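You operate a simulated robot arm through the tools that you are given. There is no shell and no other tool.

You are at the controls of a simulated robot arm. One attempt, no reset.

## Task
Wipe the coffee marks off the counter with a damp cloth.
Fine: glass on to the brown round mat, damp the blue cloth on the green round pad, cloth back; drop nothing. Set down upright: water glass, blue bunched cloth. What is to be rubbed or washed off counts as gone when no trace of it is left.

It is judged by the outcome, as a careful person would: the job done as asked, and still so three seconds after it is handed in. It fails if anything else is knocked over, pushed out of place, dropped, spilled or broken. Flat cloth is picked up by pressing the open fingertips on it (5 to 10 N) and closing them slowly along it; thin cloth reads only 2 to 8 mm in the jaws.

## Robot
A 7-joint arm with a three-finger gripper, fixed in place. Base frame: the origin is on the floor under the middle of its stand, x ahead of it, y to its left, z up. Readings come in mm, rad, newtons and seconds.
It reaches about 1342 mm from its shoulder. Its first joint turns from -2.897 to 2.897 rad. Payload 2.69 kg.
The TCP is the grasp point between the finger pads, 30 mm short of the fingertips. In the tool frame z runs along the fingers and y along their closing line. The gripper opens to 128 mm; its body begins 117 mm behind the TCP.
Orientation is that of the tool frame in the base frame, as a unit quaternion [x, y, z, w]. With the fingers straight down and closing along the base's y, the tool's x points along the base's -x, its y along +y and its z along -z.

## Interface
- The arm moves only by the tool step_arm. Its argument "deltas" is a list that holds one entry, the list of rows, each a list of 7 numbers: the opening, from 0 (shut) to 1 (fully open), then the shift along the tool's x, y, z in mm, then the turn, a rotation vector about the tool's x, y, z in rad. In form: [[[fingers, x, y, z, rx, ry, rz], ...]]. A call has 1 to 20 rows; each row shifts and turns the commanded pose from where the row before left it, along the tool's axes as they then stand. Rows are played at 5 a second. More than 50 mm and 0.15 rad between two rows, or a gripper value outside its range, and nothing of the call is played. Where a pose cannot be reached the arm comes as near as it can. A force on the tool above 40 N (or 10 N above the force at the start of the call, whichever is more), or a blocked arm, ends the call early, and 0.2 s more pass. Each finger travels about 127 mm/s and halts on what it meets, pressing with about 28 N; the grip force reading is that of the motor and also rises with nothing between the fingers. The clock runs only during rows and for 0.2 s after the last one: add rows that do not move to give the fingers time. It gives the time, the measured TCP pose, the force on the tool (base axes), the opening and the grip force at its end, in the units of the frame above (readings bear some noise), with the torque about the TCP (base axes, N m) and any sound that the robot's microphone picked up.
- Cameras (640 x 400 px; columns grow to the right, rows downward): "scene" is fixed at [51.1, 498.6, 1482.5]; the picture's right is [-0.35, -0.94, 0.00], its down [-0.57, 0.21, -0.79] and it looks along [0.74, -0.28, -0.61] (base axes); focal length 249 px, centre (320, 200). "wrist" rides on the gripper at [58, 54, -131] in the tool frame; the picture's right is [-0.68, 0.74, 0.00], its down [-0.62, -0.57, -0.55] and it looks along [-0.40, -0.37, 0.84] (tool axes); focal length 234 px, centre (320, 200). There is no depth. A picture from a camera that has moved, and an enlarged one, comes with that camera's place and axes in the base frame and with its lens.
- capture(camera): a new picture of that camera. It takes no simulated time.
- move_column(by): moves the trunk up (or, below 0, down) by that many mm; the arm rides with it, the base frame stays. It gives what a move gives, with no picture.
- close_up(camera, box): a new picture of the part [left, top, right, bottom] of that camera's present view, enlarged. It takes no simulated time.
- close_job(): hands the job in; it is judged then, once.

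Places have to be worked out from the pictures, the camera data and where the tool is seen. Open the gripper and draw the arm clear of the work before you hand the job in, unless the task says otherwise.

The tools are called after "Emit:" as a command line: name --argument value ..., lists and objects as JSON in quotes. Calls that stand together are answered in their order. step_arm: Moves the arm, as the interface text tells. Its arguments: {"type":"object","properties":{"deltas":{"type":"array","items":{"type":"array","items":{"type":"array","items":{"type":"number"}}}}},"required":["deltas"]} The other tools are called the same way: move_column (by) moves the trunk up or down; capture (camera) takes a picture; close_up (camera, box) takes an enlarged picture of a part of a camera's view; close_job () hands the job in.

At the start:

```text
time_s: 0.0
position: [711.5, 284.4, 1221.5]
ee_rot: [0.0, 1.0, -0.001, 0.0]
force: [0.3, -0.7, -1.2]
torque: [-0.03, -0.01, -0.03]
grip_width: 128.3
grip_force: 0.0
trunk travel left (down, up): [-150.0, 200.0]
```

scene: 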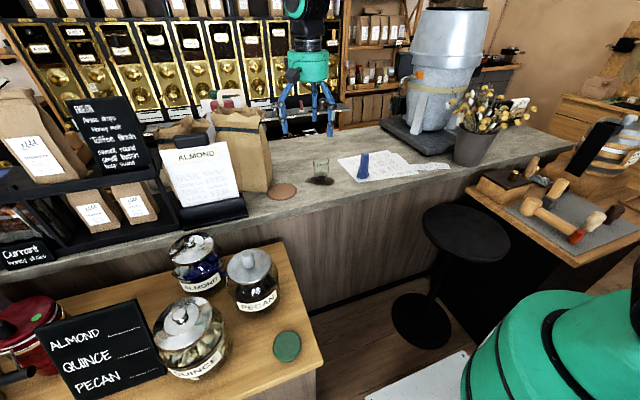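
wrist: 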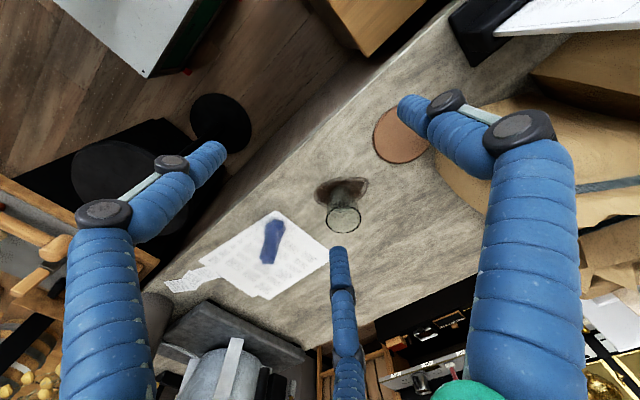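

I'll start by looking closer at the counter, the cloth, the glass, the mat and the green pad from both cameras.

Emit:
close_up --camera "scene" --box '[250, 130, 450, 255]'

Emit:
close_up --camera "wrist" --box '[220, 90, 460, 240]'

Emit:
close_up --camera "scene" --box '[150, 220, 350, 400]'

Emit:
close_up --camera "wrist" --box '[150, 180, 350, 305]'

```text
3.20 times, centred on (350, 192) of scene
camera zoom: at [51.1, 498.6, 1482.5], right [-0.35, -0.94, 0.0], down [-0.57, 0.21, -0.79], along [0.74, -0.28, -0.61], focal length 798 px, centre (224, 224)
```

zoom: 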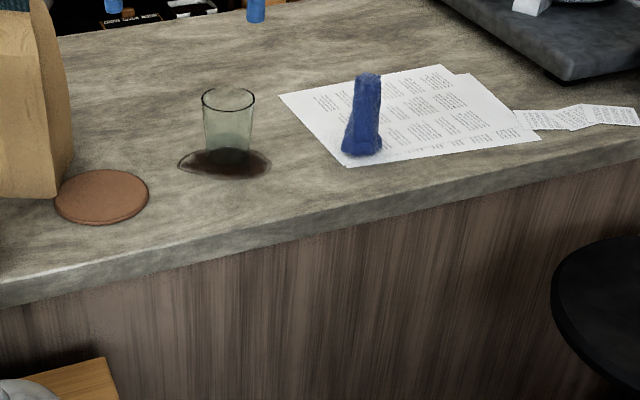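

```text
2.67 times, centred on (340, 165) of wrist
camera zoom: at [653.7, 338.0, 1352.7], right [0.68, 0.74, 0.0], down [0.62, -0.57, 0.55], along [0.4, -0.37, -0.84], focal length 624 px, centre (267, 293)
```

zoom: 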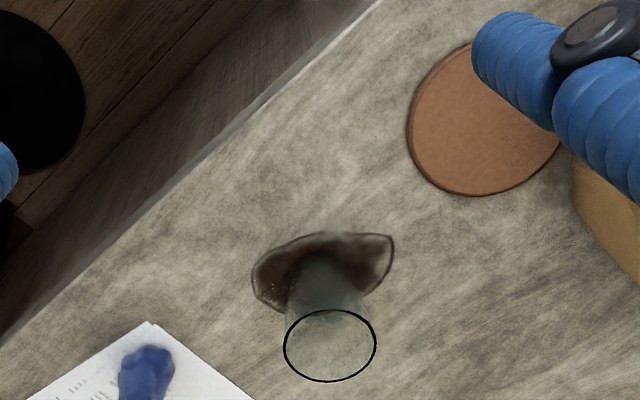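

```text
2.22 times, centred on (250, 310) of scene
camera zoom: at [51.1, 498.6, 1482.5], right [-0.35, -0.94, 0.0], down [-0.57, 0.21, -0.79], along [0.74, -0.28, -0.61], focal length 554 px, centre (476, -44)
```

zoom: 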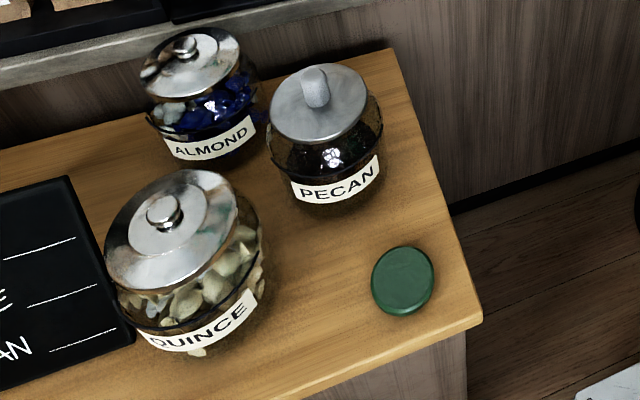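

```text
3.20 times, centred on (250, 242) of wrist
camera zoom: at [653.7, 338.0, 1352.7], right [0.68, 0.74, 0.0], down [0.62, -0.57, 0.55], along [0.4, -0.37, -0.84], focal length 749 px, centre (544, 64)
```

zoom: 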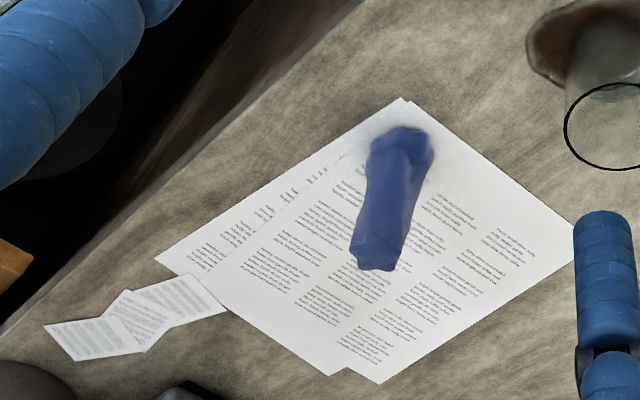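

The glass stands at about (896, 177) with its rim near z 990, on a counter near z 900. I put the mat near (863, 358), the cloth near (852, 0) with its top near z 1005, and the coffee around the glass foot. I'll move over the glass, still well above it, to look straight down.

Emit:
step_arm --deltas '[[[1, -30, -18, 0, 0, 0, 0], [1, -30, -18, 0, 0, 0, 0], [1, -30, -18, 0, 0, 0, 0], [1, -30, -18, 0, 0, 0, 0], [1, -30, -18, 0, 0, 0, 0], [1, -30, -18, 0, 0, 0, 0], [1, 0, 0, 0, 0, 0, 0], [1, 0, 0, 0, 0, 0, 0]]]'

Emit:
capture --camera "wrist"

Emit:
capture --camera "scene"

```text
time_s: 1.8
position: [891.4, 176.3, 1221.6]
ee_rot: [0.0, 1.0, 0.001, 0.0]
force: [-0.5, 0.0, 0.3]
torque: [0.0, -0.02, -0.01]
grip_width: 127.8
grip_force: 0.1
trunk travel left (down, up): [-150.0, 200.0]
```

```text
taken
camera wrist: at [833.6, 230.9, 1353.8], right [0.68, 0.74, 0.0], down [0.62, -0.57, 0.55], along [0.4, -0.37, -0.84], focal length 234 px, centre (320, 200)
```

wrist: 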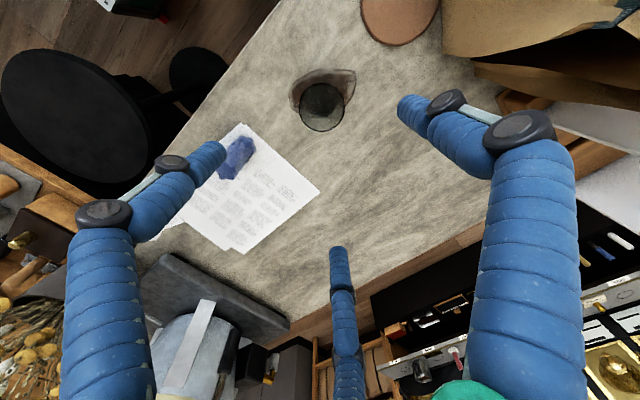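

```text
taken
```

scene: 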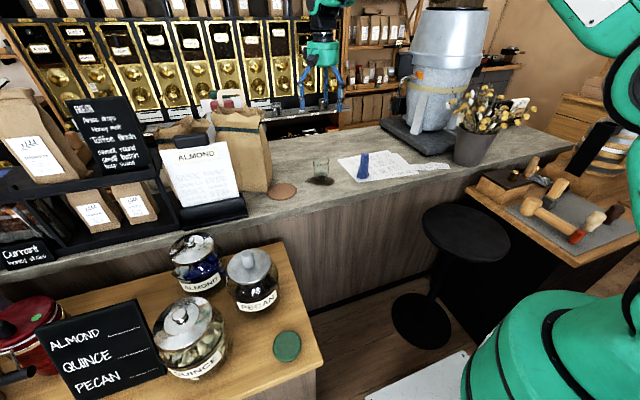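

The TCP is now almost over the glass. I'll zoom in to measure the glass, the stain and the bag beside the mat.

Emit:
close_up --camera "wrist" --box '[250, 40, 410, 140]'

Emit:
close_up --camera "wrist" --box '[340, 0, 640, 188]'

Emit:
close_up --camera "scene" --box '[170, 90, 350, 220]'

```text
4.00 times, centred on (330, 90) of wrist
camera zoom: at [833.6, 230.9, 1353.8], right [0.68, 0.74, 0.0], down [0.62, -0.57, 0.55], along [0.4, -0.37, -0.84], focal length 937 px, centre (280, 640)
```

zoom: 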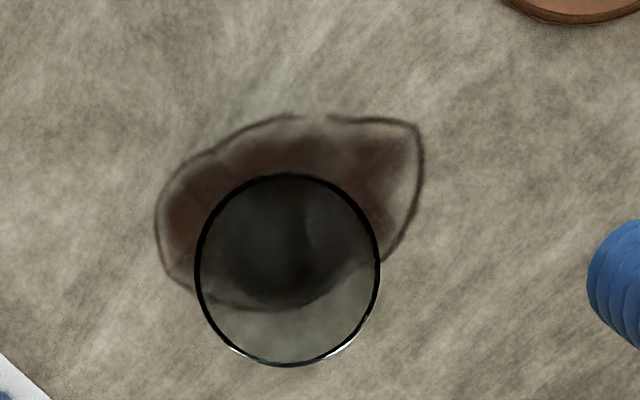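

```text
2.13 times, centred on (490, 94) of wrist
camera zoom: at [833.6, 230.9, 1353.8], right [0.68, 0.74, 0.0], down [0.62, -0.57, 0.55], along [0.4, -0.37, -0.84], focal length 498 px, centre (-42, 426)
```

zoom: 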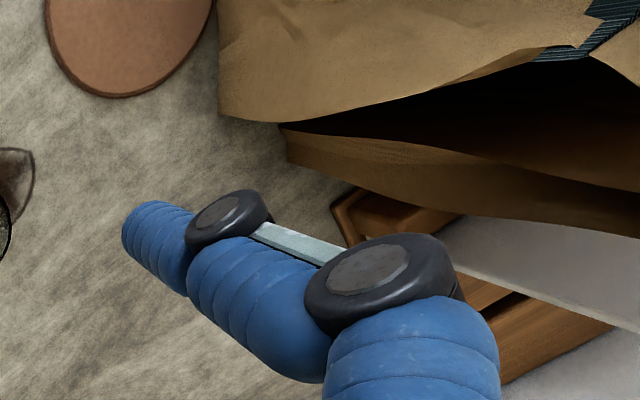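

```text
3.08 times, centred on (260, 155) of scene
camera zoom: at [51.1, 498.6, 1482.5], right [-0.35, -0.94, 0.0], down [-0.57, 0.21, -0.79], along [0.74, -0.28, -0.61], focal length 768 px, centre (505, 338)
```

zoom: 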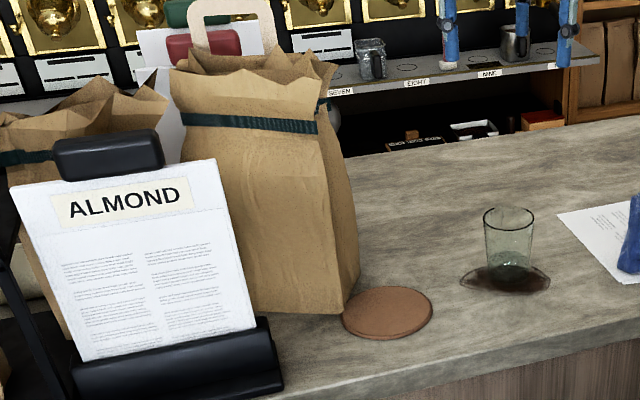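

The glass axis comes out at about (889, 183), with a rim 68 mm across near z 985, and the counter now looks nearer z 908. The tall kraft bag stands right at the far edge of the mat, so I'll turn the hand 30° so that two fingers straddle that side. Then I'll look at the mat from above.

Emit:
step_arm --deltas '[[[1, 0, 0, 0, 0, 0, -0.1309], [1, 0, 0, 0, 0, 0, -0.1309], [1, 0, 0, 0, 0, 0, -0.1309], [1, 0, 0, 0, 0, 0, -0.1309], [1, -3.5, 36.6, 0, 0, 0, 0], [1, -3.5, 36.6, 0, 0, 0, 0], [1, -3.5, 36.6, 0, 0, 0, 0], [1, -3.5, 36.6, 0, 0, 0, 0], [1, 0, 0, 0, 0, 0, 0], [1, 0, 0, 0, 0, 0, 0]]]'

Emit:
capture --camera "wrist"

Emit:
capture --camera "scene"

```text
time_s: 4.0
position: [831.6, 310.4, 1219.9]
ee_rot: [-0.259, 0.966, 0.0, 0.0]
force: [-0.6, -0.3, -1.1]
torque: [-0.01, 0.01, 0.03]
grip_width: 128.2
grip_force: 0.0
trunk travel left (down, up): [-150.0, 200.0]
```

```text
taken
camera wrist: at [755.2, 327.1, 1351.7], right [0.22, 0.98, 0.0], down [0.82, -0.18, 0.55], along [0.54, -0.12, -0.84], focal length 234 px, centre (320, 200)
```

wrist: 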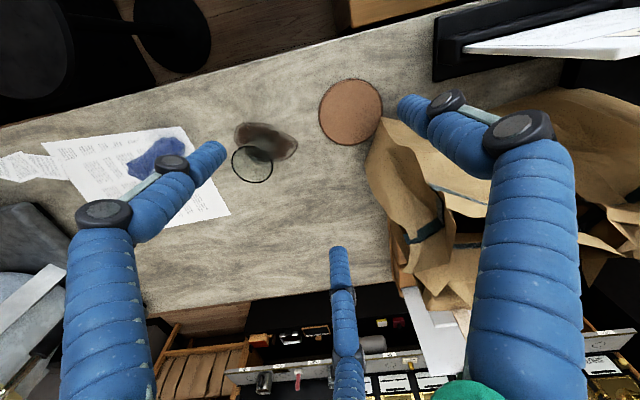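

```text
taken
```

scene: 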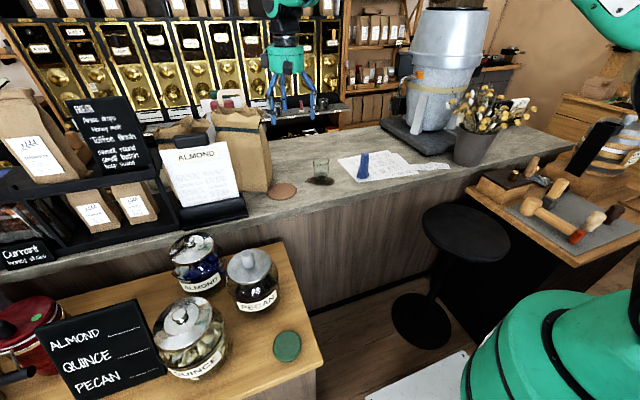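

The mat and bag edge are in clear view now, so I'll enlarge them.

Emit:
close_up --camera "wrist" --box '[220, 60, 460, 210]'

Emit:
close_up --camera "scene" --box '[230, 20, 350, 140]'

```text
2.67 times, centred on (340, 135) of wrist
camera zoom: at [755.2, 327.1, 1351.7], right [0.22, 0.98, 0.0], down [0.82, -0.18, 0.55], along [0.54, -0.12, -0.84], focal length 624 px, centre (267, 373)
```

zoom: 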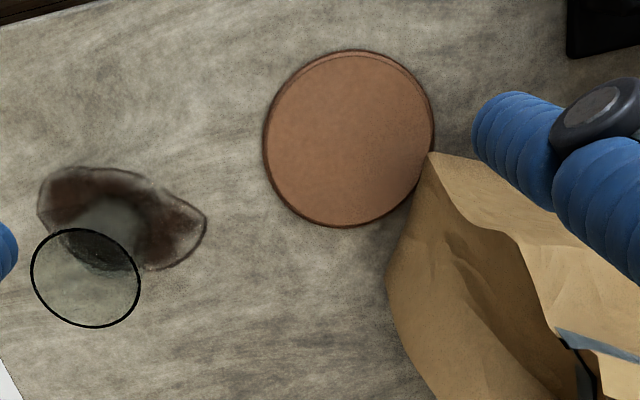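

```text
3.33 times, centred on (290, 80) of scene
camera zoom: at [51.1, 498.6, 1482.5], right [-0.35, -0.94, 0.0], down [-0.57, 0.21, -0.79], along [0.74, -0.28, -0.61], focal length 832 px, centre (420, 600)
```

zoom: 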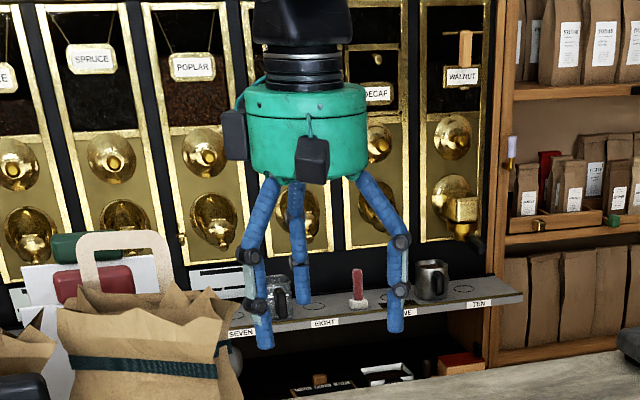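

The mat centre is at about (862, 360) with radius 58, and the bag's near corner is at about (885, 412). The hand also has motor boxes sticking out near its palm, so a yaw of about 6.5° keeps both boxes and fingers clear of the bag. I'll check the glass foot once more before going to it.

Emit:
close_up --camera "wrist" --box '[215, 110, 315, 190]'

```text
5.00 times, centred on (265, 150) of wrist
camera zoom: at [755.2, 327.1, 1351.7], right [0.22, 0.98, 0.0], down [0.82, -0.18, 0.55], along [0.54, -0.12, -0.84], focal length 1171 px, centre (595, 450)
```

zoom: 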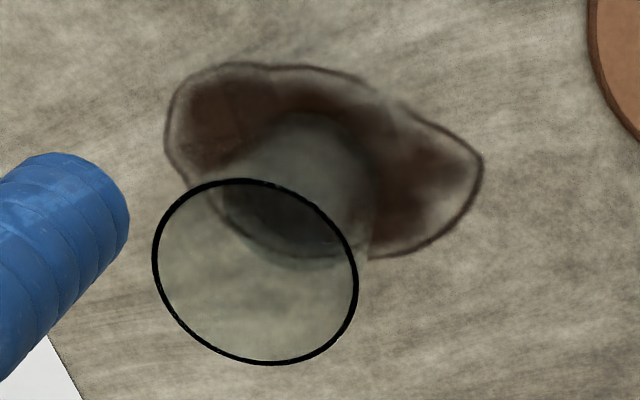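

The glass foot comes out at (890, 177) and its rim at (890, 180), so I take (890, 180) as its axis. I'll turn back to about 6.5° yaw, centre over it and come down with the open fingertips still above the rim.

Emit:
step_arm --deltas '[[[1, 0, 0, 0, 0, 0, 0.1367], [1, 0, 0, 0, 0, 0, 0.1367], [1, 0, 0, 0, 0, 0, 0.1367], [1, -10.8, -34.1, 0, 0, 0, 0], [1, -10.8, -34.1, 0, 0, 0, 0], [1, -10.8, -34.1, 0, 0, 0, 0], [1, -10.8, -34.1, 0, 0, 0, 0], [1, 0, 0, 40, 0, 0, 0], [1, 0, 0, 40, 0, 0, 0], [1, 0, 0, 40, 0, 0, 0], [1, 0, 0, 35, 0, 0, 0], [1, 0, 0, 0, 0, 0, 0], [1, 0, 0, 0, 0, 0, 0]]]'

Emit:
capture --camera "wrist"

Emit:
close_up --camera "scene" --box '[240, 60, 400, 200]'

```text
time_s: 6.8
position: [888.1, 180.9, 1067.3]
ee_rot: [-0.057, 0.998, 0.0, 0.0]
force: [-0.1, -0.1, -0.6]
torque: [0.01, -0.01, 0.0]
grip_width: 127.9
grip_force: 0.1
trunk travel left (down, up): [-150.0, 200.0]
```

```text
taken
camera wrist: at [824.7, 227.7, 1199.2], right [0.59, 0.81, 0.0], down [0.68, -0.49, 0.55], along [0.44, -0.32, -0.84], focal length 234 px, centre (320, 200)
```

wrist: 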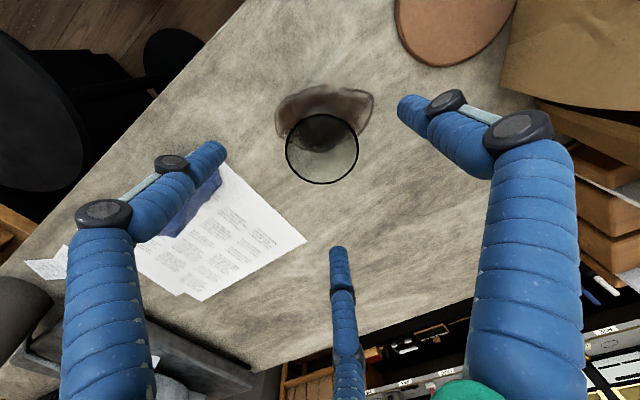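

```text
2.86 times, centred on (320, 130) of scene
camera zoom: at [51.1, 498.6, 1482.5], right [-0.35, -0.94, 0.0], down [-0.57, 0.21, -0.79], along [0.74, -0.28, -0.61], focal length 713 px, centre (320, 400)
```

zoom: 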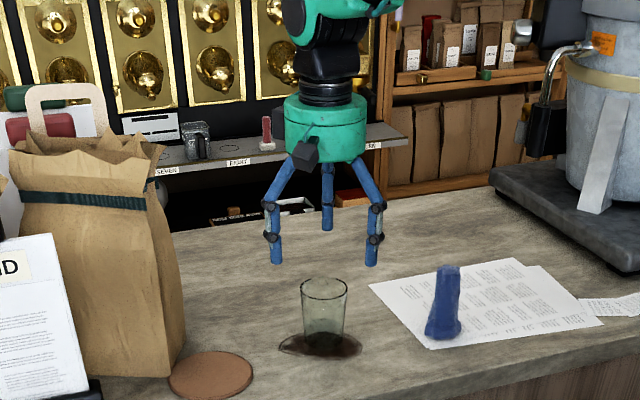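

The hand is nearly centred over the glass; I'll enlarge the view to trim the last few millimetres.

Emit:
close_up --camera "wrist" --box '[260, 70, 388, 200]'

```text
3.08 times, centred on (324, 135) of wrist
camera zoom: at [824.7, 227.7, 1199.2], right [0.59, 0.81, 0.0], down [0.68, -0.49, 0.55], along [0.44, -0.32, -0.84], focal length 720 px, centre (308, 400)
```

zoom: 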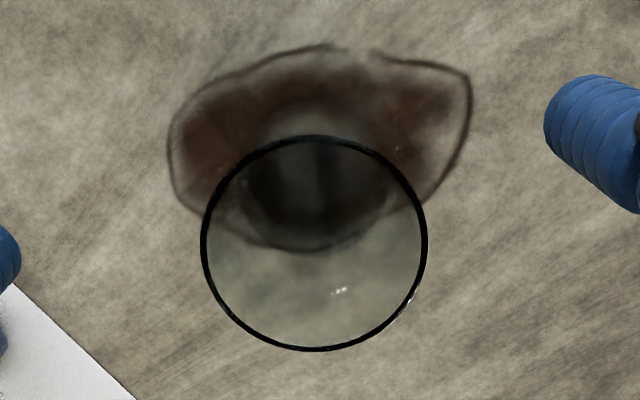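

The rim centre is about 2.5 mm toward image-right of the tool axis, so I'll correct to about (890.5, 183) and descend around the glass to TCP z of about 952. That puts the fingertips well above the counter.

Emit:
step_arm --deltas '[[[1, -2.7, 1.9, 0, 0, 0, 0], [1, 0, 0, 25, 0, 0, 0], [1, 0, 0, 25, 0, 0, 0], [1, 0, 0, 25, 0, 0, 0], [1, 0, 0, 20, 0, 0, 0], [1, 0, 0, 18, 0, 0, 0], [1, 0, 0, 0, 0, 0, 0], [1, 0, 0, 0, 0, 0, 0]]]'

Emit:
capture --camera "wrist"

Emit:
close_up --camera "scene" --box '[240, 60, 400, 200]'

```text
time_s: 8.6
position: [891.6, 183.9, 953.0]
ee_rot: [-0.057, 0.998, 0.0, 0.0]
force: [-0.4, -0.6, 0.2]
torque: [0.04, -0.01, 0.03]
grip_width: 128.0
grip_force: 0.0
trunk travel left (down, up): [-150.0, 200.0]
```

```text
taken
camera wrist: at [828.0, 229.3, 1085.2], right [0.59, 0.81, 0.0], down [0.68, -0.49, 0.55], along [0.44, -0.32, -0.84], focal length 234 px, centre (320, 200)
```

wrist: 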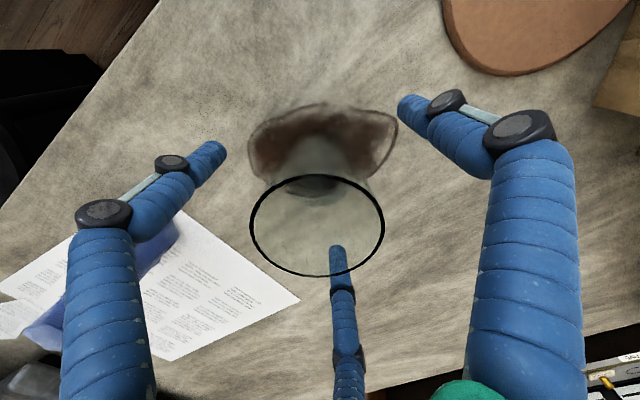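

```text
2.86 times, centred on (320, 130) of scene
camera zoom: at [51.1, 498.6, 1482.5], right [-0.35, -0.94, 0.0], down [-0.57, 0.21, -0.79], along [0.74, -0.28, -0.61], focal length 713 px, centre (320, 400)
```

zoom: 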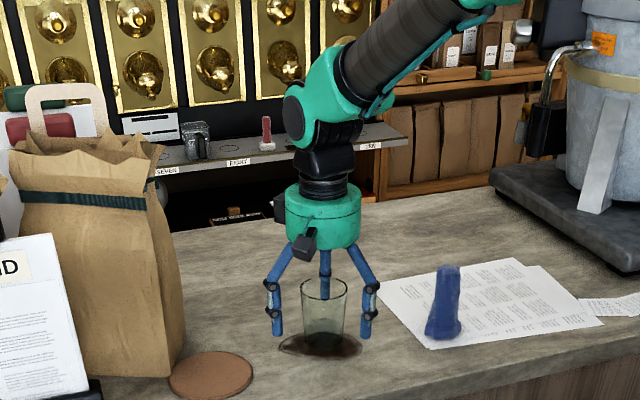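

The fingers surround the glass evenly, with the rim near z 992. I'll close slowly onto it and watch the opening settle.

Emit:
step_arm --deltas '[[[0.9, 0, 0, 0, 0, 0, 0], [0.8, 0, 0, 0, 0, 0, 0], [0.7, 0, 0, 0, 0, 0, 0], [0.63, 0, 0, 0, 0, 0, 0], [0.58, 0, 0, 0, 0, 0, 0], [0.54, 0, 0, 0, 0, 0, 0], [0.51, 0, 0, 0, 0, 0, 0], [0.48, 0, 0, 0, 0, 0, 0], [0.45, 0, 0, 0, 0, 0, 0], [0.42, 0, 0, 0, 0, 0, 0], [0.4, 0, 0, 0, 0, 0, 0], [0.4, 0, 0, 0, 0, 0, 0]]]'

Emit:
capture --camera "wrist"

```text
time_s: 11.2
position: [892.0, 182.3, 953.5]
ee_rot: [-0.057, 0.998, -0.001, 0.001]
force: [-1.0, -1.5, 0.5]
torque: [0.03, -0.02, -0.01]
grip_width: 62.5
grip_force: 28.0
trunk travel left (down, up): [-150.0, 200.0]
```

```text
taken
camera wrist: at [828.0, 229.2, 1085.2], right [0.59, 0.81, 0.0], down [0.68, -0.49, 0.55], along [0.44, -0.32, -0.84], focal length 234 px, centre (320, 200)
```

wrist: 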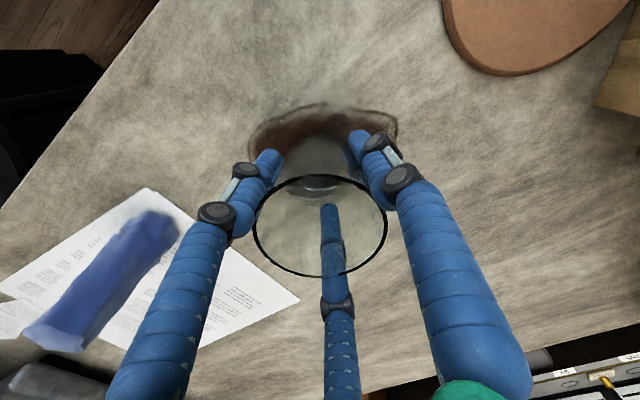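

The glass is gripped at 62.5 mm with 28 N. I'll lift it straight up gently by about 75 mm and check it comes up level.

Emit:
step_arm --deltas '[[[0.4, 0, 0, -6, 0, 0, 0], [0.4, 0, 0, -12, 0, 0, 0], [0.4, 0, 0, -15, 0, 0, 0], [0.4, 0, 0, -15, 0, 0, 0], [0.4, 0, 0, -15, 0, 0, 0], [0.4, 0, 0, -12, 0, 0, 0], [0.4, 0, 0, 0, 0, 0, 0], [0.4, 0, 0, 0, 0, 0, 0]]]'

Emit:
capture --camera "wrist"

Emit:
close_up --camera "scene" --box '[240, 60, 400, 200]'

```text
time_s: 13.0
position: [890.2, 181.9, 1027.7]
ee_rot: [-0.057, 0.998, 0.0, 0.0]
force: [-0.2, 0.0, -3.5]
torque: [-0.02, 0.01, 0.03]
grip_width: 62.2
grip_force: 27.9
trunk travel left (down, up): [-150.0, 200.0]
```

```text
taken
camera wrist: at [827.2, 227.6, 1159.6], right [0.59, 0.81, 0.0], down [0.68, -0.49, 0.55], along [0.44, -0.32, -0.84], focal length 234 px, centre (320, 200)
```

wrist: 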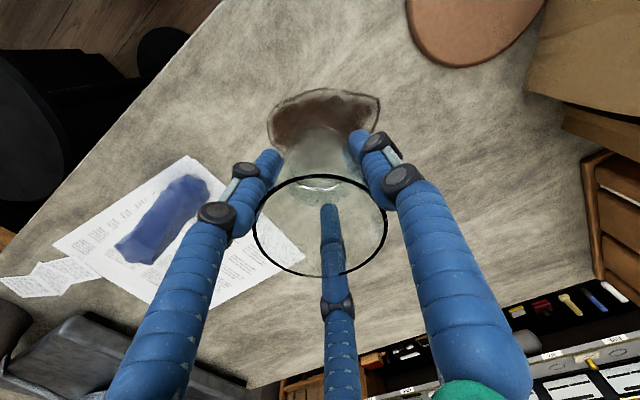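

```text
2.86 times, centred on (320, 130) of scene
camera zoom: at [51.1, 498.6, 1482.5], right [-0.35, -0.94, 0.0], down [-0.57, 0.21, -0.79], along [0.74, -0.28, -0.61], focal length 713 px, centre (320, 400)
```

zoom: 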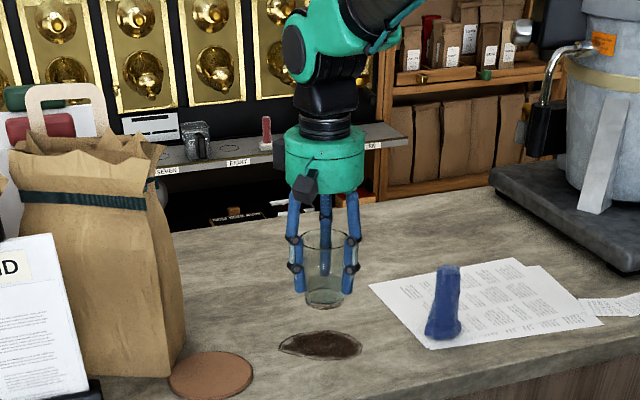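

The glass is up and level, with the stain bare beneath it. I'll turn the hand about 21° so its motor boxes point away from the bag, then carry the glass slowly to just short of the mat.

Emit:
step_arm --deltas '[[[0.4, 0, 0, 0, 0, 0, 0.09375], [0.4, 0, 0, 0, 0, 0, 0.09375], [0.4, 0, 0, 0, 0, 0, 0.09375], [0.4, 0, 0, 0, 0, 0, 0.09375], [0.4, 6, 10, 0, 0, 0, 0], [0.4, 10, 16, 0, 0, 0, 0], [0.4, 11, 17, 0, 0, 0, 0], [0.4, 11, 17, 0, 0, 0, 0], [0.4, 11, 17, 0, 0, 0, 0], [0.4, 11, 17, 0, 0, 0, 0], [0.4, 10, 16, 0, 0, 0, 0], [0.4, 7, 10, 0, 0, 0, 0], [0.4, 2.5, 5.7, 0, 0, 0, 0], [0.4, 0, 0, 0, 0, 0, 0], [0.4, 0, 0, 0, 0, 0, 0]]]'

Emit:
capture --camera "wrist"

Emit:
close_up --camera "scene" --box '[200, 60, 360, 220]'

```text
time_s: 16.2
position: [847.6, 323.8, 1028.4]
ee_rot: [0.13, 0.991, 0.0, 0.001]
force: [0.9, -0.6, -2.8]
torque: [-0.01, 0.02, 0.02]
grip_width: 62.5
grip_force: 27.3
trunk travel left (down, up): [-150.0, 200.0]
```

```text
taken
camera wrist: at [804.9, 390.2, 1159.7], right [0.84, 0.54, 0.0], down [0.45, -0.71, 0.55], along [0.29, -0.46, -0.84], focal length 234 px, centre (320, 200)
```

wrist: 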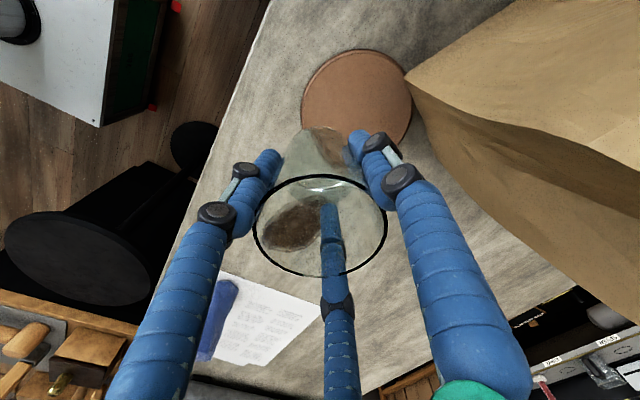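

```text
2.50 times, centred on (280, 140) of scene
camera zoom: at [51.1, 498.6, 1482.5], right [-0.35, -0.94, 0.0], down [-0.57, 0.21, -0.79], along [0.74, -0.28, -0.61], focal length 624 px, centre (420, 350)
```

zoom: 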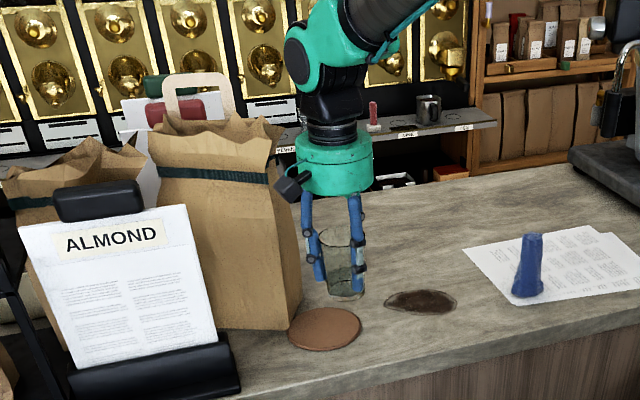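

The glass hangs level just short of the mat. I'll enlarge the mat for its exact centre from here.

Emit:
close_up --camera "wrist" --box '[270, 30, 450, 180]'

```text
2.67 times, centred on (360, 105) of wrist
camera zoom: at [804.9, 390.2, 1159.7], right [0.84, 0.54, 0.0], down [0.45, -0.71, 0.55], along [0.29, -0.46, -0.84], focal length 624 px, centre (213, 453)
```

zoom: 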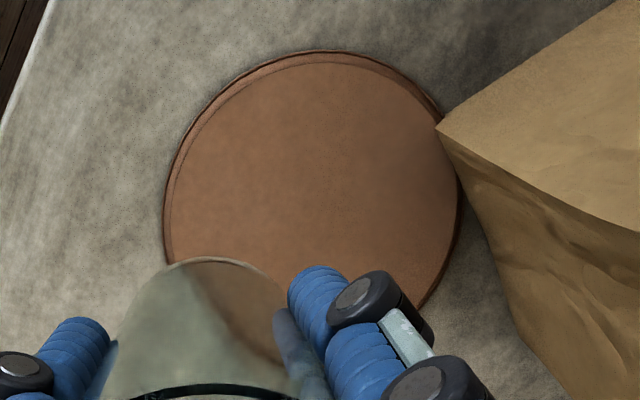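

From this view the mat centre is about (864, 362) and the bag corner about (885, 412). I'll set the glass a little on the near side of the mat's middle, at about (858, 349), moving over slowly and lowering to about 10 mm above contact.

Emit:
step_arm --deltas '[[[0.4, -1.1, 7, 0, 0, 0, 0], [0.4, -1.1, 10, 0, 0, 0, 0], [0.4, -1.2, 10, 0, 0, 0, 0], [0.4, 0, 0, 8, 0, 0, 0], [0.4, 0, 0, 14, 0, 0, 0], [0.4, 0, 0, 14, 0, 0, 0], [0.4, 0, 0, 14, 0, 0, 0], [0.4, 0, 0, 8, 0, 0, 0], [0.4, 0, 0, 4, 0, 0, 0], [0.4, 0, 0, 0, 0, 0, 0]]]'

Emit:
capture --camera "wrist"

Emit:
close_up --camera "scene" --box '[220, 100, 340, 220]'

```text
time_s: 18.4
position: [856.3, 350.3, 966.9]
ee_rot: [0.13, 0.992, 0.0, 0.0]
force: [0.8, -0.2, -2.6]
torque: [0.02, 0.01, -0.01]
grip_width: 62.4
grip_force: 27.6
trunk travel left (down, up): [-150.0, 200.0]
```

```text
taken
camera wrist: at [815.0, 415.7, 1097.4], right [0.84, 0.54, 0.0], down [0.45, -0.71, 0.55], along [0.29, -0.46, -0.84], focal length 234 px, centre (320, 200)
```

wrist: 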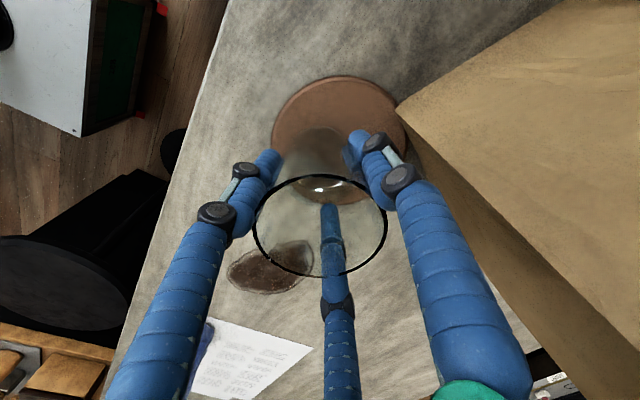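

```text
3.33 times, centred on (280, 160) of scene
camera zoom: at [51.1, 498.6, 1482.5], right [-0.35, -0.94, 0.0], down [-0.57, 0.21, -0.79], along [0.74, -0.28, -0.61], focal length 832 px, centre (453, 333)
```

zoom: 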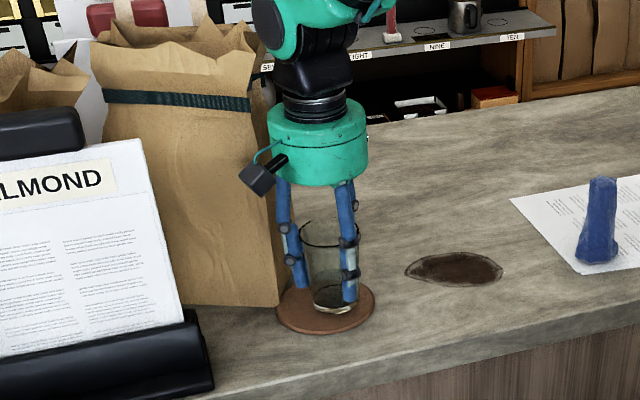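

The glass is over the mat with the bag clear of the hand. I'll lower in 1 mm steps to feel for contact.

Emit:
step_arm --deltas '[[[0.4, 0, 0, 1.5, 0, 0, 0], [0.4, 0, 0, 1.5, 0, 0, 0], [0.4, 0, 0, 1.5, 0, 0, 0], [0.4, 0, 0, 1, 0, 0, 0], [0.4, 0, 0, 1, 0, 0, 0], [0.4, 0, 0, 0, 0, 0, 0]]]'

```text
time_s: 19.8
position: [856.6, 349.7, 959.9]
ee_rot: [0.131, 0.991, 0.0, 0.0]
force: [-0.2, 0.6, -4.0]
torque: [-0.01, -0.01, 0.02]
grip_width: 62.2
grip_force: 28.1
trunk travel left (down, up): [-150.0, 200.0]
```

No contact yet at 959.9 (the load is still about -3 N). I'll go on down in 1 mm steps.

Emit:
step_arm --deltas '[[[0.4, 0, 0, 1, 0, 0, 0], [0.4, 0, 0, 1, 0, 0, 0], [0.4, 0, 0, 0, 0, 0, 0]]]'

```text
time_s: 20.6
position: [857.5, 350.7, 958.7]
ee_rot: [0.131, 0.991, 0.0, -0.001]
force: [-1.4, 0.4, -0.7]
torque: [0.12, -0.02, 0.02]
grip_width: 62.5
grip_force: 27.8
trunk travel left (down, up): [-150.0, 200.0]
```

The load eased from -3 N to -0.7 N with a slight torque, so the glass foot is just touching. One more millimetre to seat it.

Emit:
step_arm --deltas '[[[0.4, 0, 0, 0.7, 0, 0, 0], [0.4, 0, 0, 0, 0, 0, 0], [0.4, 0, 0, 0, 0, 0, 0]]]'

Emit:
close_up --camera "scene" --box '[240, 120, 340, 210]'

```text
time_s: 21.4
position: [857.9, 349.9, 957.1]
ee_rot: [0.131, 0.991, 0.0, 0.001]
force: [0.7, -3.5, 6.2]
torque: [-0.01, -0.26, -0.14]
grip_width: 62.3
grip_force: 27.8
trunk travel left (down, up): [-150.0, 200.0]
```

```text
4.44 times, centred on (290, 165) of scene
camera zoom: at [51.1, 498.6, 1482.5], right [-0.35, -0.94, 0.0], down [-0.57, 0.21, -0.79], along [0.74, -0.28, -0.61], focal length 1109 px, centre (453, 356)
```

zoom: 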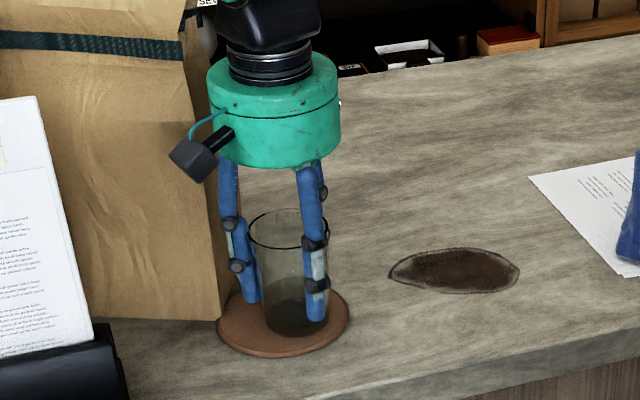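

The mat pushes back with 6 N, so the glass is seated. I'll open the fingers slowly, only to about 83 mm to stay clear of the bag, then rise straight up.

Emit:
step_arm --deltas '[[[0.46, 0, 0, 0, 0, 0, 0], [0.49, 0, 0, -0.5, 0, 0, 0], [0.51, 0, 0, 0, 0, 0, 0], [0.54, 0, 0, 0, 0, 0, 0], [0.58, 0, 0, 0, 0, 0, 0], [0.62, 0, 0, 0, 0, 0, 0], [0.66, 0, 0, 0, 0, 0, 0], [0.66, 0, 0, 0, 0, 0, 0], [0.66, 0, 0, 0, 0, 0, 0]]]'

Emit:
capture --camera "wrist"

```text
time_s: 23.4
position: [858.4, 350.1, 958.6]
ee_rot: [0.131, 0.991, -0.001, 0.0]
force: [0.9, 0.2, 0.3]
torque: [0.0, -0.03, 0.05]
grip_width: 84.4
grip_force: 0.0
trunk travel left (down, up): [-150.0, 200.0]
```

```text
taken
camera wrist: at [815.7, 416.4, 1089.0], right [0.84, 0.54, 0.0], down [0.45, -0.71, 0.55], along [0.29, -0.46, -0.84], focal length 234 px, centre (320, 200)
```

wrist: 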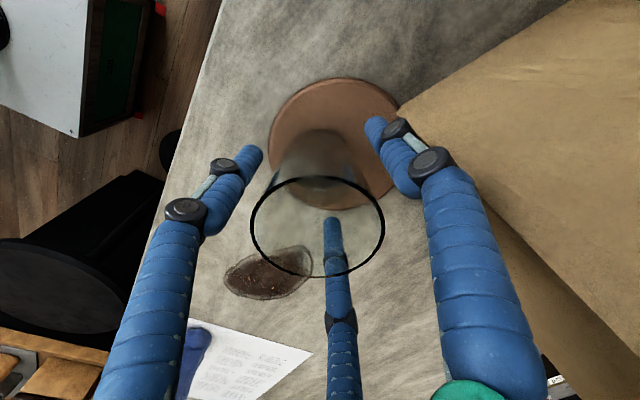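

The glass stands free on the mat. I'll rise straight up until the fingertips are well above the rim, then check.

Emit:
step_arm --deltas '[[[0.66, 0, 0, -8, 0, 0, 0], [0.66, 0, 0, -15, 0, 0, 0], [0.66, 0, 0, -20, 0, 0, 0], [0.66, 0, 0, -25, 0, 0, 0], [0.66, 0, 0, -25, 0, 0, 0], [0.66, 0, 0, -25, 0, 0, 0], [0.66, 0, 0, -22, 0, 0, 0], [0.66, 0, 0, 0, 0, 0, 0]]]'

Emit:
capture --camera "wrist"

Emit:
close_up --camera "scene" --box '[220, 90, 400, 210]'

```text
time_s: 25.2
position: [857.8, 348.8, 1099.5]
ee_rot: [0.131, 0.991, 0.0, 0.0]
force: [0.0, -0.4, 0.6]
torque: [0.0, -0.04, 0.01]
grip_width: 84.6
grip_force: 0.0
trunk travel left (down, up): [-150.0, 200.0]
```

```text
taken
camera wrist: at [815.4, 415.7, 1230.7], right [0.84, 0.54, 0.0], down [0.45, -0.71, 0.55], along [0.29, -0.46, -0.84], focal length 234 px, centre (320, 200)
```

wrist: 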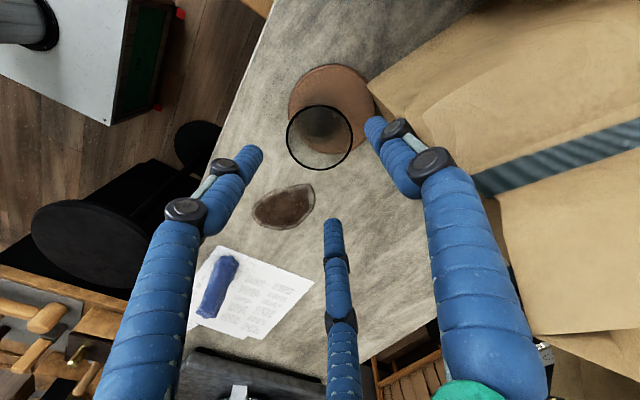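

```text
3.33 times, centred on (310, 150) of scene
camera zoom: at [51.1, 498.6, 1482.5], right [-0.35, -0.94, 0.0], down [-0.57, 0.21, -0.79], along [0.74, -0.28, -0.61], focal length 832 px, centre (353, 367)
```

zoom: 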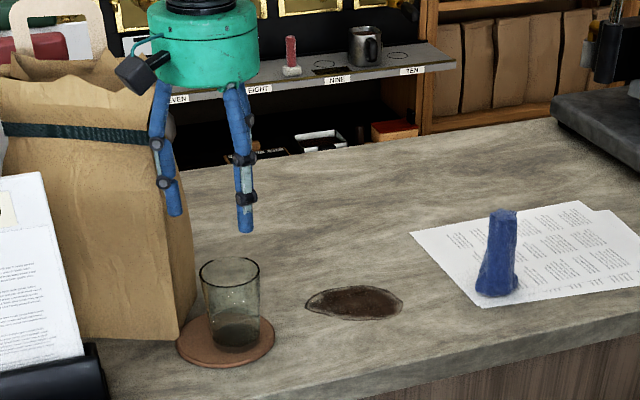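

The glass stands upright on the mat. Before picking up the cloth I want the height and exact place of the green pad, so I'll go up and over to the lower table, well above the jars, for a look.

Emit:
step_arm --deltas '[[[0.66, 0, 0, -25, 0, 0, 0], [0.66, 10, -1, -25, 0, 0, 0], [0.66, 30, -2, 0, 0, 0, 0], [0.66, 40, -2, 0, 0, 0, 0], [0.66, 40, -2, 0, 0, 0, 0], [0.66, 40, -2, 0, 0, 0, 0], [0.66, 40, -2, 0, 0, 0, 0], [0.66, 40, -2, 0, 0, 0, 0], [0.66, 40, -2, 0, 0, 0, 0], [0.66, 40, -2, 0, 0, 0, 0], [0.66, 40, -2, 0, 0, 0, 0], [0.66, 40, -2, 0, 0, 0, 0], [0.66, 30, -2, 0, 0, 0, 0], [0.66, 7, 0, 0, 0, 0, 0], [0.66, 0, 0, 0, 0, 0, 0]]]'

Emit:
capture --camera "wrist"

Emit:
capture --camera "scene"

```text
time_s: 28.4
position: [428.7, 439.4, 1148.1]
ee_rot: [0.131, 0.991, 0.0, 0.0]
force: [-0.9, 0.1, -1.6]
torque: [-0.02, 0.0, -0.05]
grip_width: 84.3
grip_force: 0.1
trunk travel left (down, up): [-150.0, 200.0]
```

```text
taken
camera wrist: at [386.8, 505.2, 1278.4], right [0.84, 0.54, 0.0], down [0.45, -0.71, 0.55], along [0.29, -0.46, -0.84], focal length 234 px, centre (320, 200)
```

wrist: 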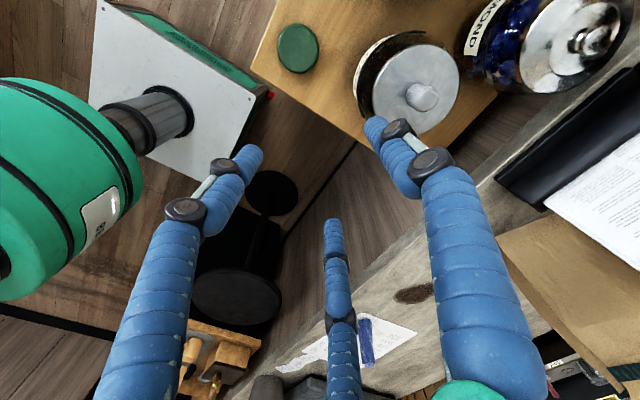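

```text
taken
```

scene: 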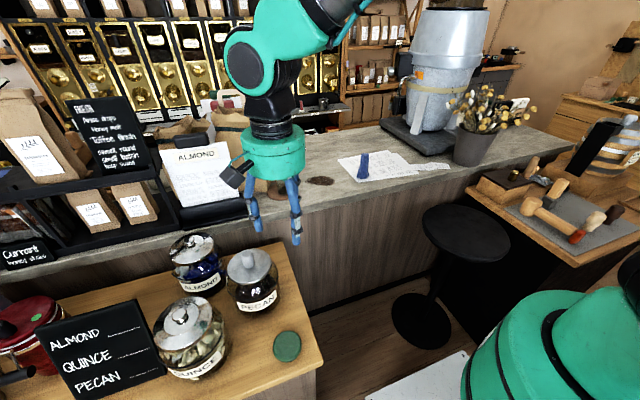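

The green pad is near (353, 481) at about z 767, with the PECAN jar beside it. I'll enlarge both to refine.

Emit:
close_up --camera "wrist" --box '[250, 0, 490, 150]'

Emit:
close_up --camera "scene" --box '[210, 230, 350, 400]'

```text
2.67 times, centred on (370, 75) of wrist
camera zoom: at [386.8, 505.2, 1278.4], right [0.84, 0.54, 0.0], down [0.45, -0.71, 0.55], along [0.29, -0.46, -0.84], focal length 624 px, centre (187, 533)
```

zoom: 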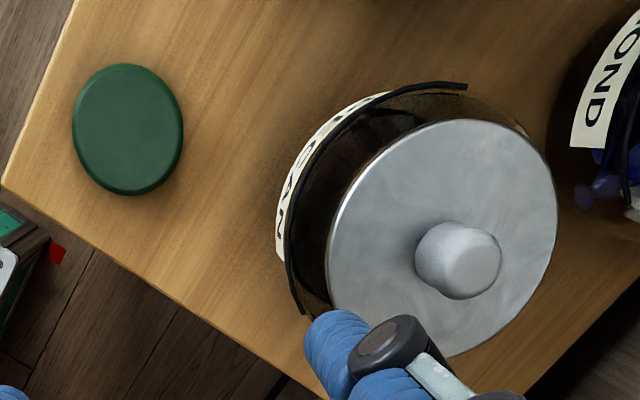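

```text
2.35 times, centred on (280, 315) of scene
camera zoom: at [51.1, 498.6, 1482.5], right [-0.35, -0.94, 0.0], down [-0.57, 0.21, -0.79], along [0.74, -0.28, -0.61], focal length 587 px, centre (414, -71)
```

zoom: 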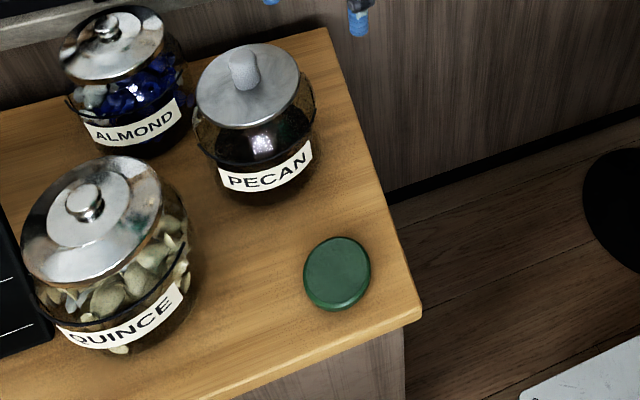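

The pad top is about (352, 480) at z of about 775 and 75 mm across. The PECAN jar's axis is about 180 mm away with its knob top near z 945, so the hand will have room. I'll go back over to the cloth at height.

Emit:
step_arm --deltas '[[[0.8, -18, -11, 0, 0, 0, 0], [0.9, -36, -21.5, 0, 0, 0, 0], [1, -36, -21.5, 0, 0, 0, 0], [1, -36, -21.5, 0, 0, 0, 0], [1, -36, -21.5, 0, 0, 0, 0], [1, -36, -21.5, 0, 0, 0, 0], [1, -36, -21.5, 0, 0, 0, 0], [1, -36, -21.5, 0, 0, 0, 0], [1, -36, -21.5, 0, 0, 0, 0], [1, -36, -21.5, 0, 0, 0, 0], [1, -36, -21.5, 0, 0, 0, 0], [1, -36, -21.5, 0, 0, 0, 0], [1, -36, -21.5, 0, 0, 0, 0], [1, -36, -21.5, 0, 0, 0, 0], [1, -30, -18, 0, 0, 0, 0], [1, -5.8, -4.6, 0, 0, 0, 0], [1, 0, 0, 0, 0, 0, 0], [1, 0, 0, 0, 0, 0, 0]]]'

Emit:
capture --camera "wrist"

Emit:
capture --camera "scene"

```text
time_s: 32.2
position: [853.3, 2.9, 1145.8]
ee_rot: [0.131, 0.991, 0.0, 0.001]
force: [0.2, 0.0, -0.8]
torque: [0.0, -0.02, -0.01]
grip_width: 127.9
grip_force: 0.0
trunk travel left (down, up): [-150.0, 200.0]
```

```text
taken
camera wrist: at [811.9, 69.1, 1277.9], right [0.84, 0.54, 0.0], down [0.45, -0.71, 0.55], along [0.29, -0.46, -0.84], focal length 234 px, centre (320, 200)
```

wrist: 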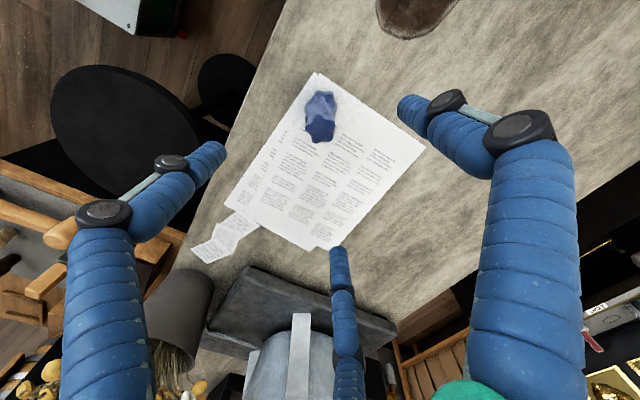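

```text
taken
```

scene: 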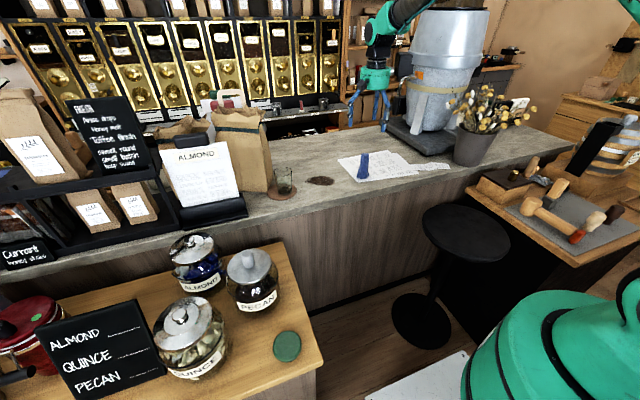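

Emit:
close_up --camera "wrist" --box '[260, 70, 380, 150]'

Emit:
close_up --camera "scene" --box '[330, 140, 400, 190]'

```text
5.00 times, centred on (320, 110) of wrist
camera zoom: at [811.9, 69.1, 1277.9], right [0.84, 0.54, 0.0], down [0.45, -0.71, 0.55], along [0.29, -0.46, -0.84], focal length 1171 px, centre (320, 650)
```

zoom: 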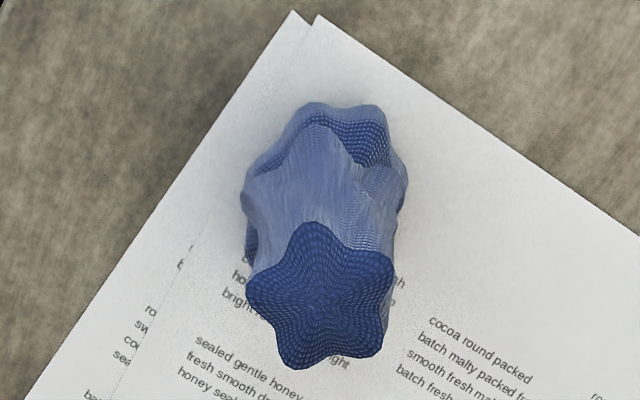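

```text
8.00 times, centred on (365, 165) of scene
camera zoom: at [51.1, 498.6, 1482.5], right [-0.35, -0.94, 0.0], down [-0.57, 0.21, -0.79], along [0.74, -0.28, -0.61], focal length 1996 px, centre (-40, 480)
```

zoom: 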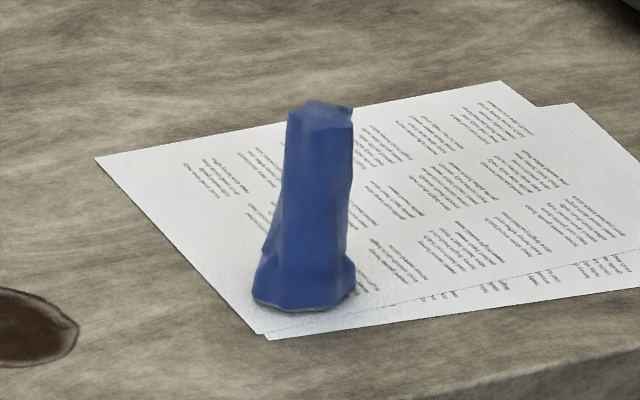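

The tool axis runs straight through the cloth's top: it is a fluted bundle, about 34 mm wide at the top and 49 mm at the foot, standing from about z 908 to 1005. I'll descend around it to TCP z of about 968.

Emit:
step_arm --deltas '[[[1, 0, 0, 30, 0, 0, 0], [1, 0, 0, 40, 0, 0, 0], [1, 0, 0, 40, 0, 0, 0], [1, 0, 0, 30, 0, 0, 0], [1, 0, 0, 22, 0, 0, 0], [1, 0, 0, 15, 0, 0, 0], [1, 0, 0, 0, 0, 0, 0], [1, 0, 0, 0, 0, 0, 0]]]'

Emit:
capture --camera "wrist"

Emit:
close_up --camera "scene" --box '[300, 100, 430, 200]'

```text
time_s: 34.0
position: [851.6, 0.2, 970.1]
ee_rot: [0.131, 0.991, 0.0, 0.0]
force: [-0.4, 0.1, 0.1]
torque: [-0.01, -0.01, 0.02]
grip_width: 127.9
grip_force: 0.2
trunk travel left (down, up): [-150.0, 200.0]
```

```text
taken
camera wrist: at [810.2, 67.0, 1101.1], right [0.84, 0.54, 0.0], down [0.45, -0.71, 0.55], along [0.29, -0.46, -0.84], focal length 234 px, centre (320, 200)
```

wrist: 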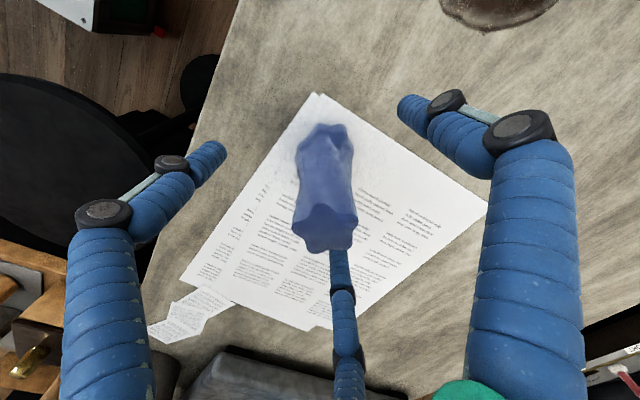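

```text
4.00 times, centred on (365, 150) of scene
camera zoom: at [51.1, 498.6, 1482.5], right [-0.35, -0.94, 0.0], down [-0.57, 0.21, -0.79], along [0.74, -0.28, -0.61], focal length 998 px, centre (140, 400)
```

zoom: 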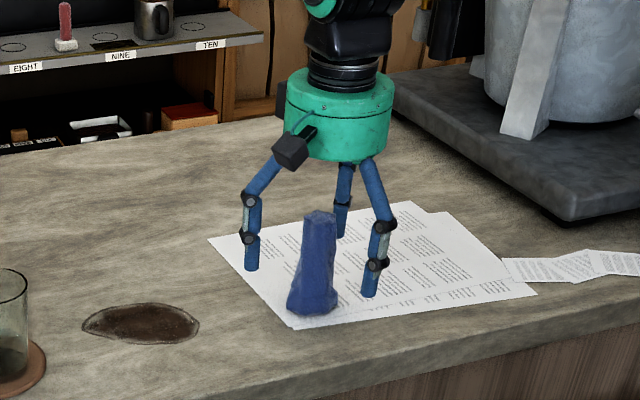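

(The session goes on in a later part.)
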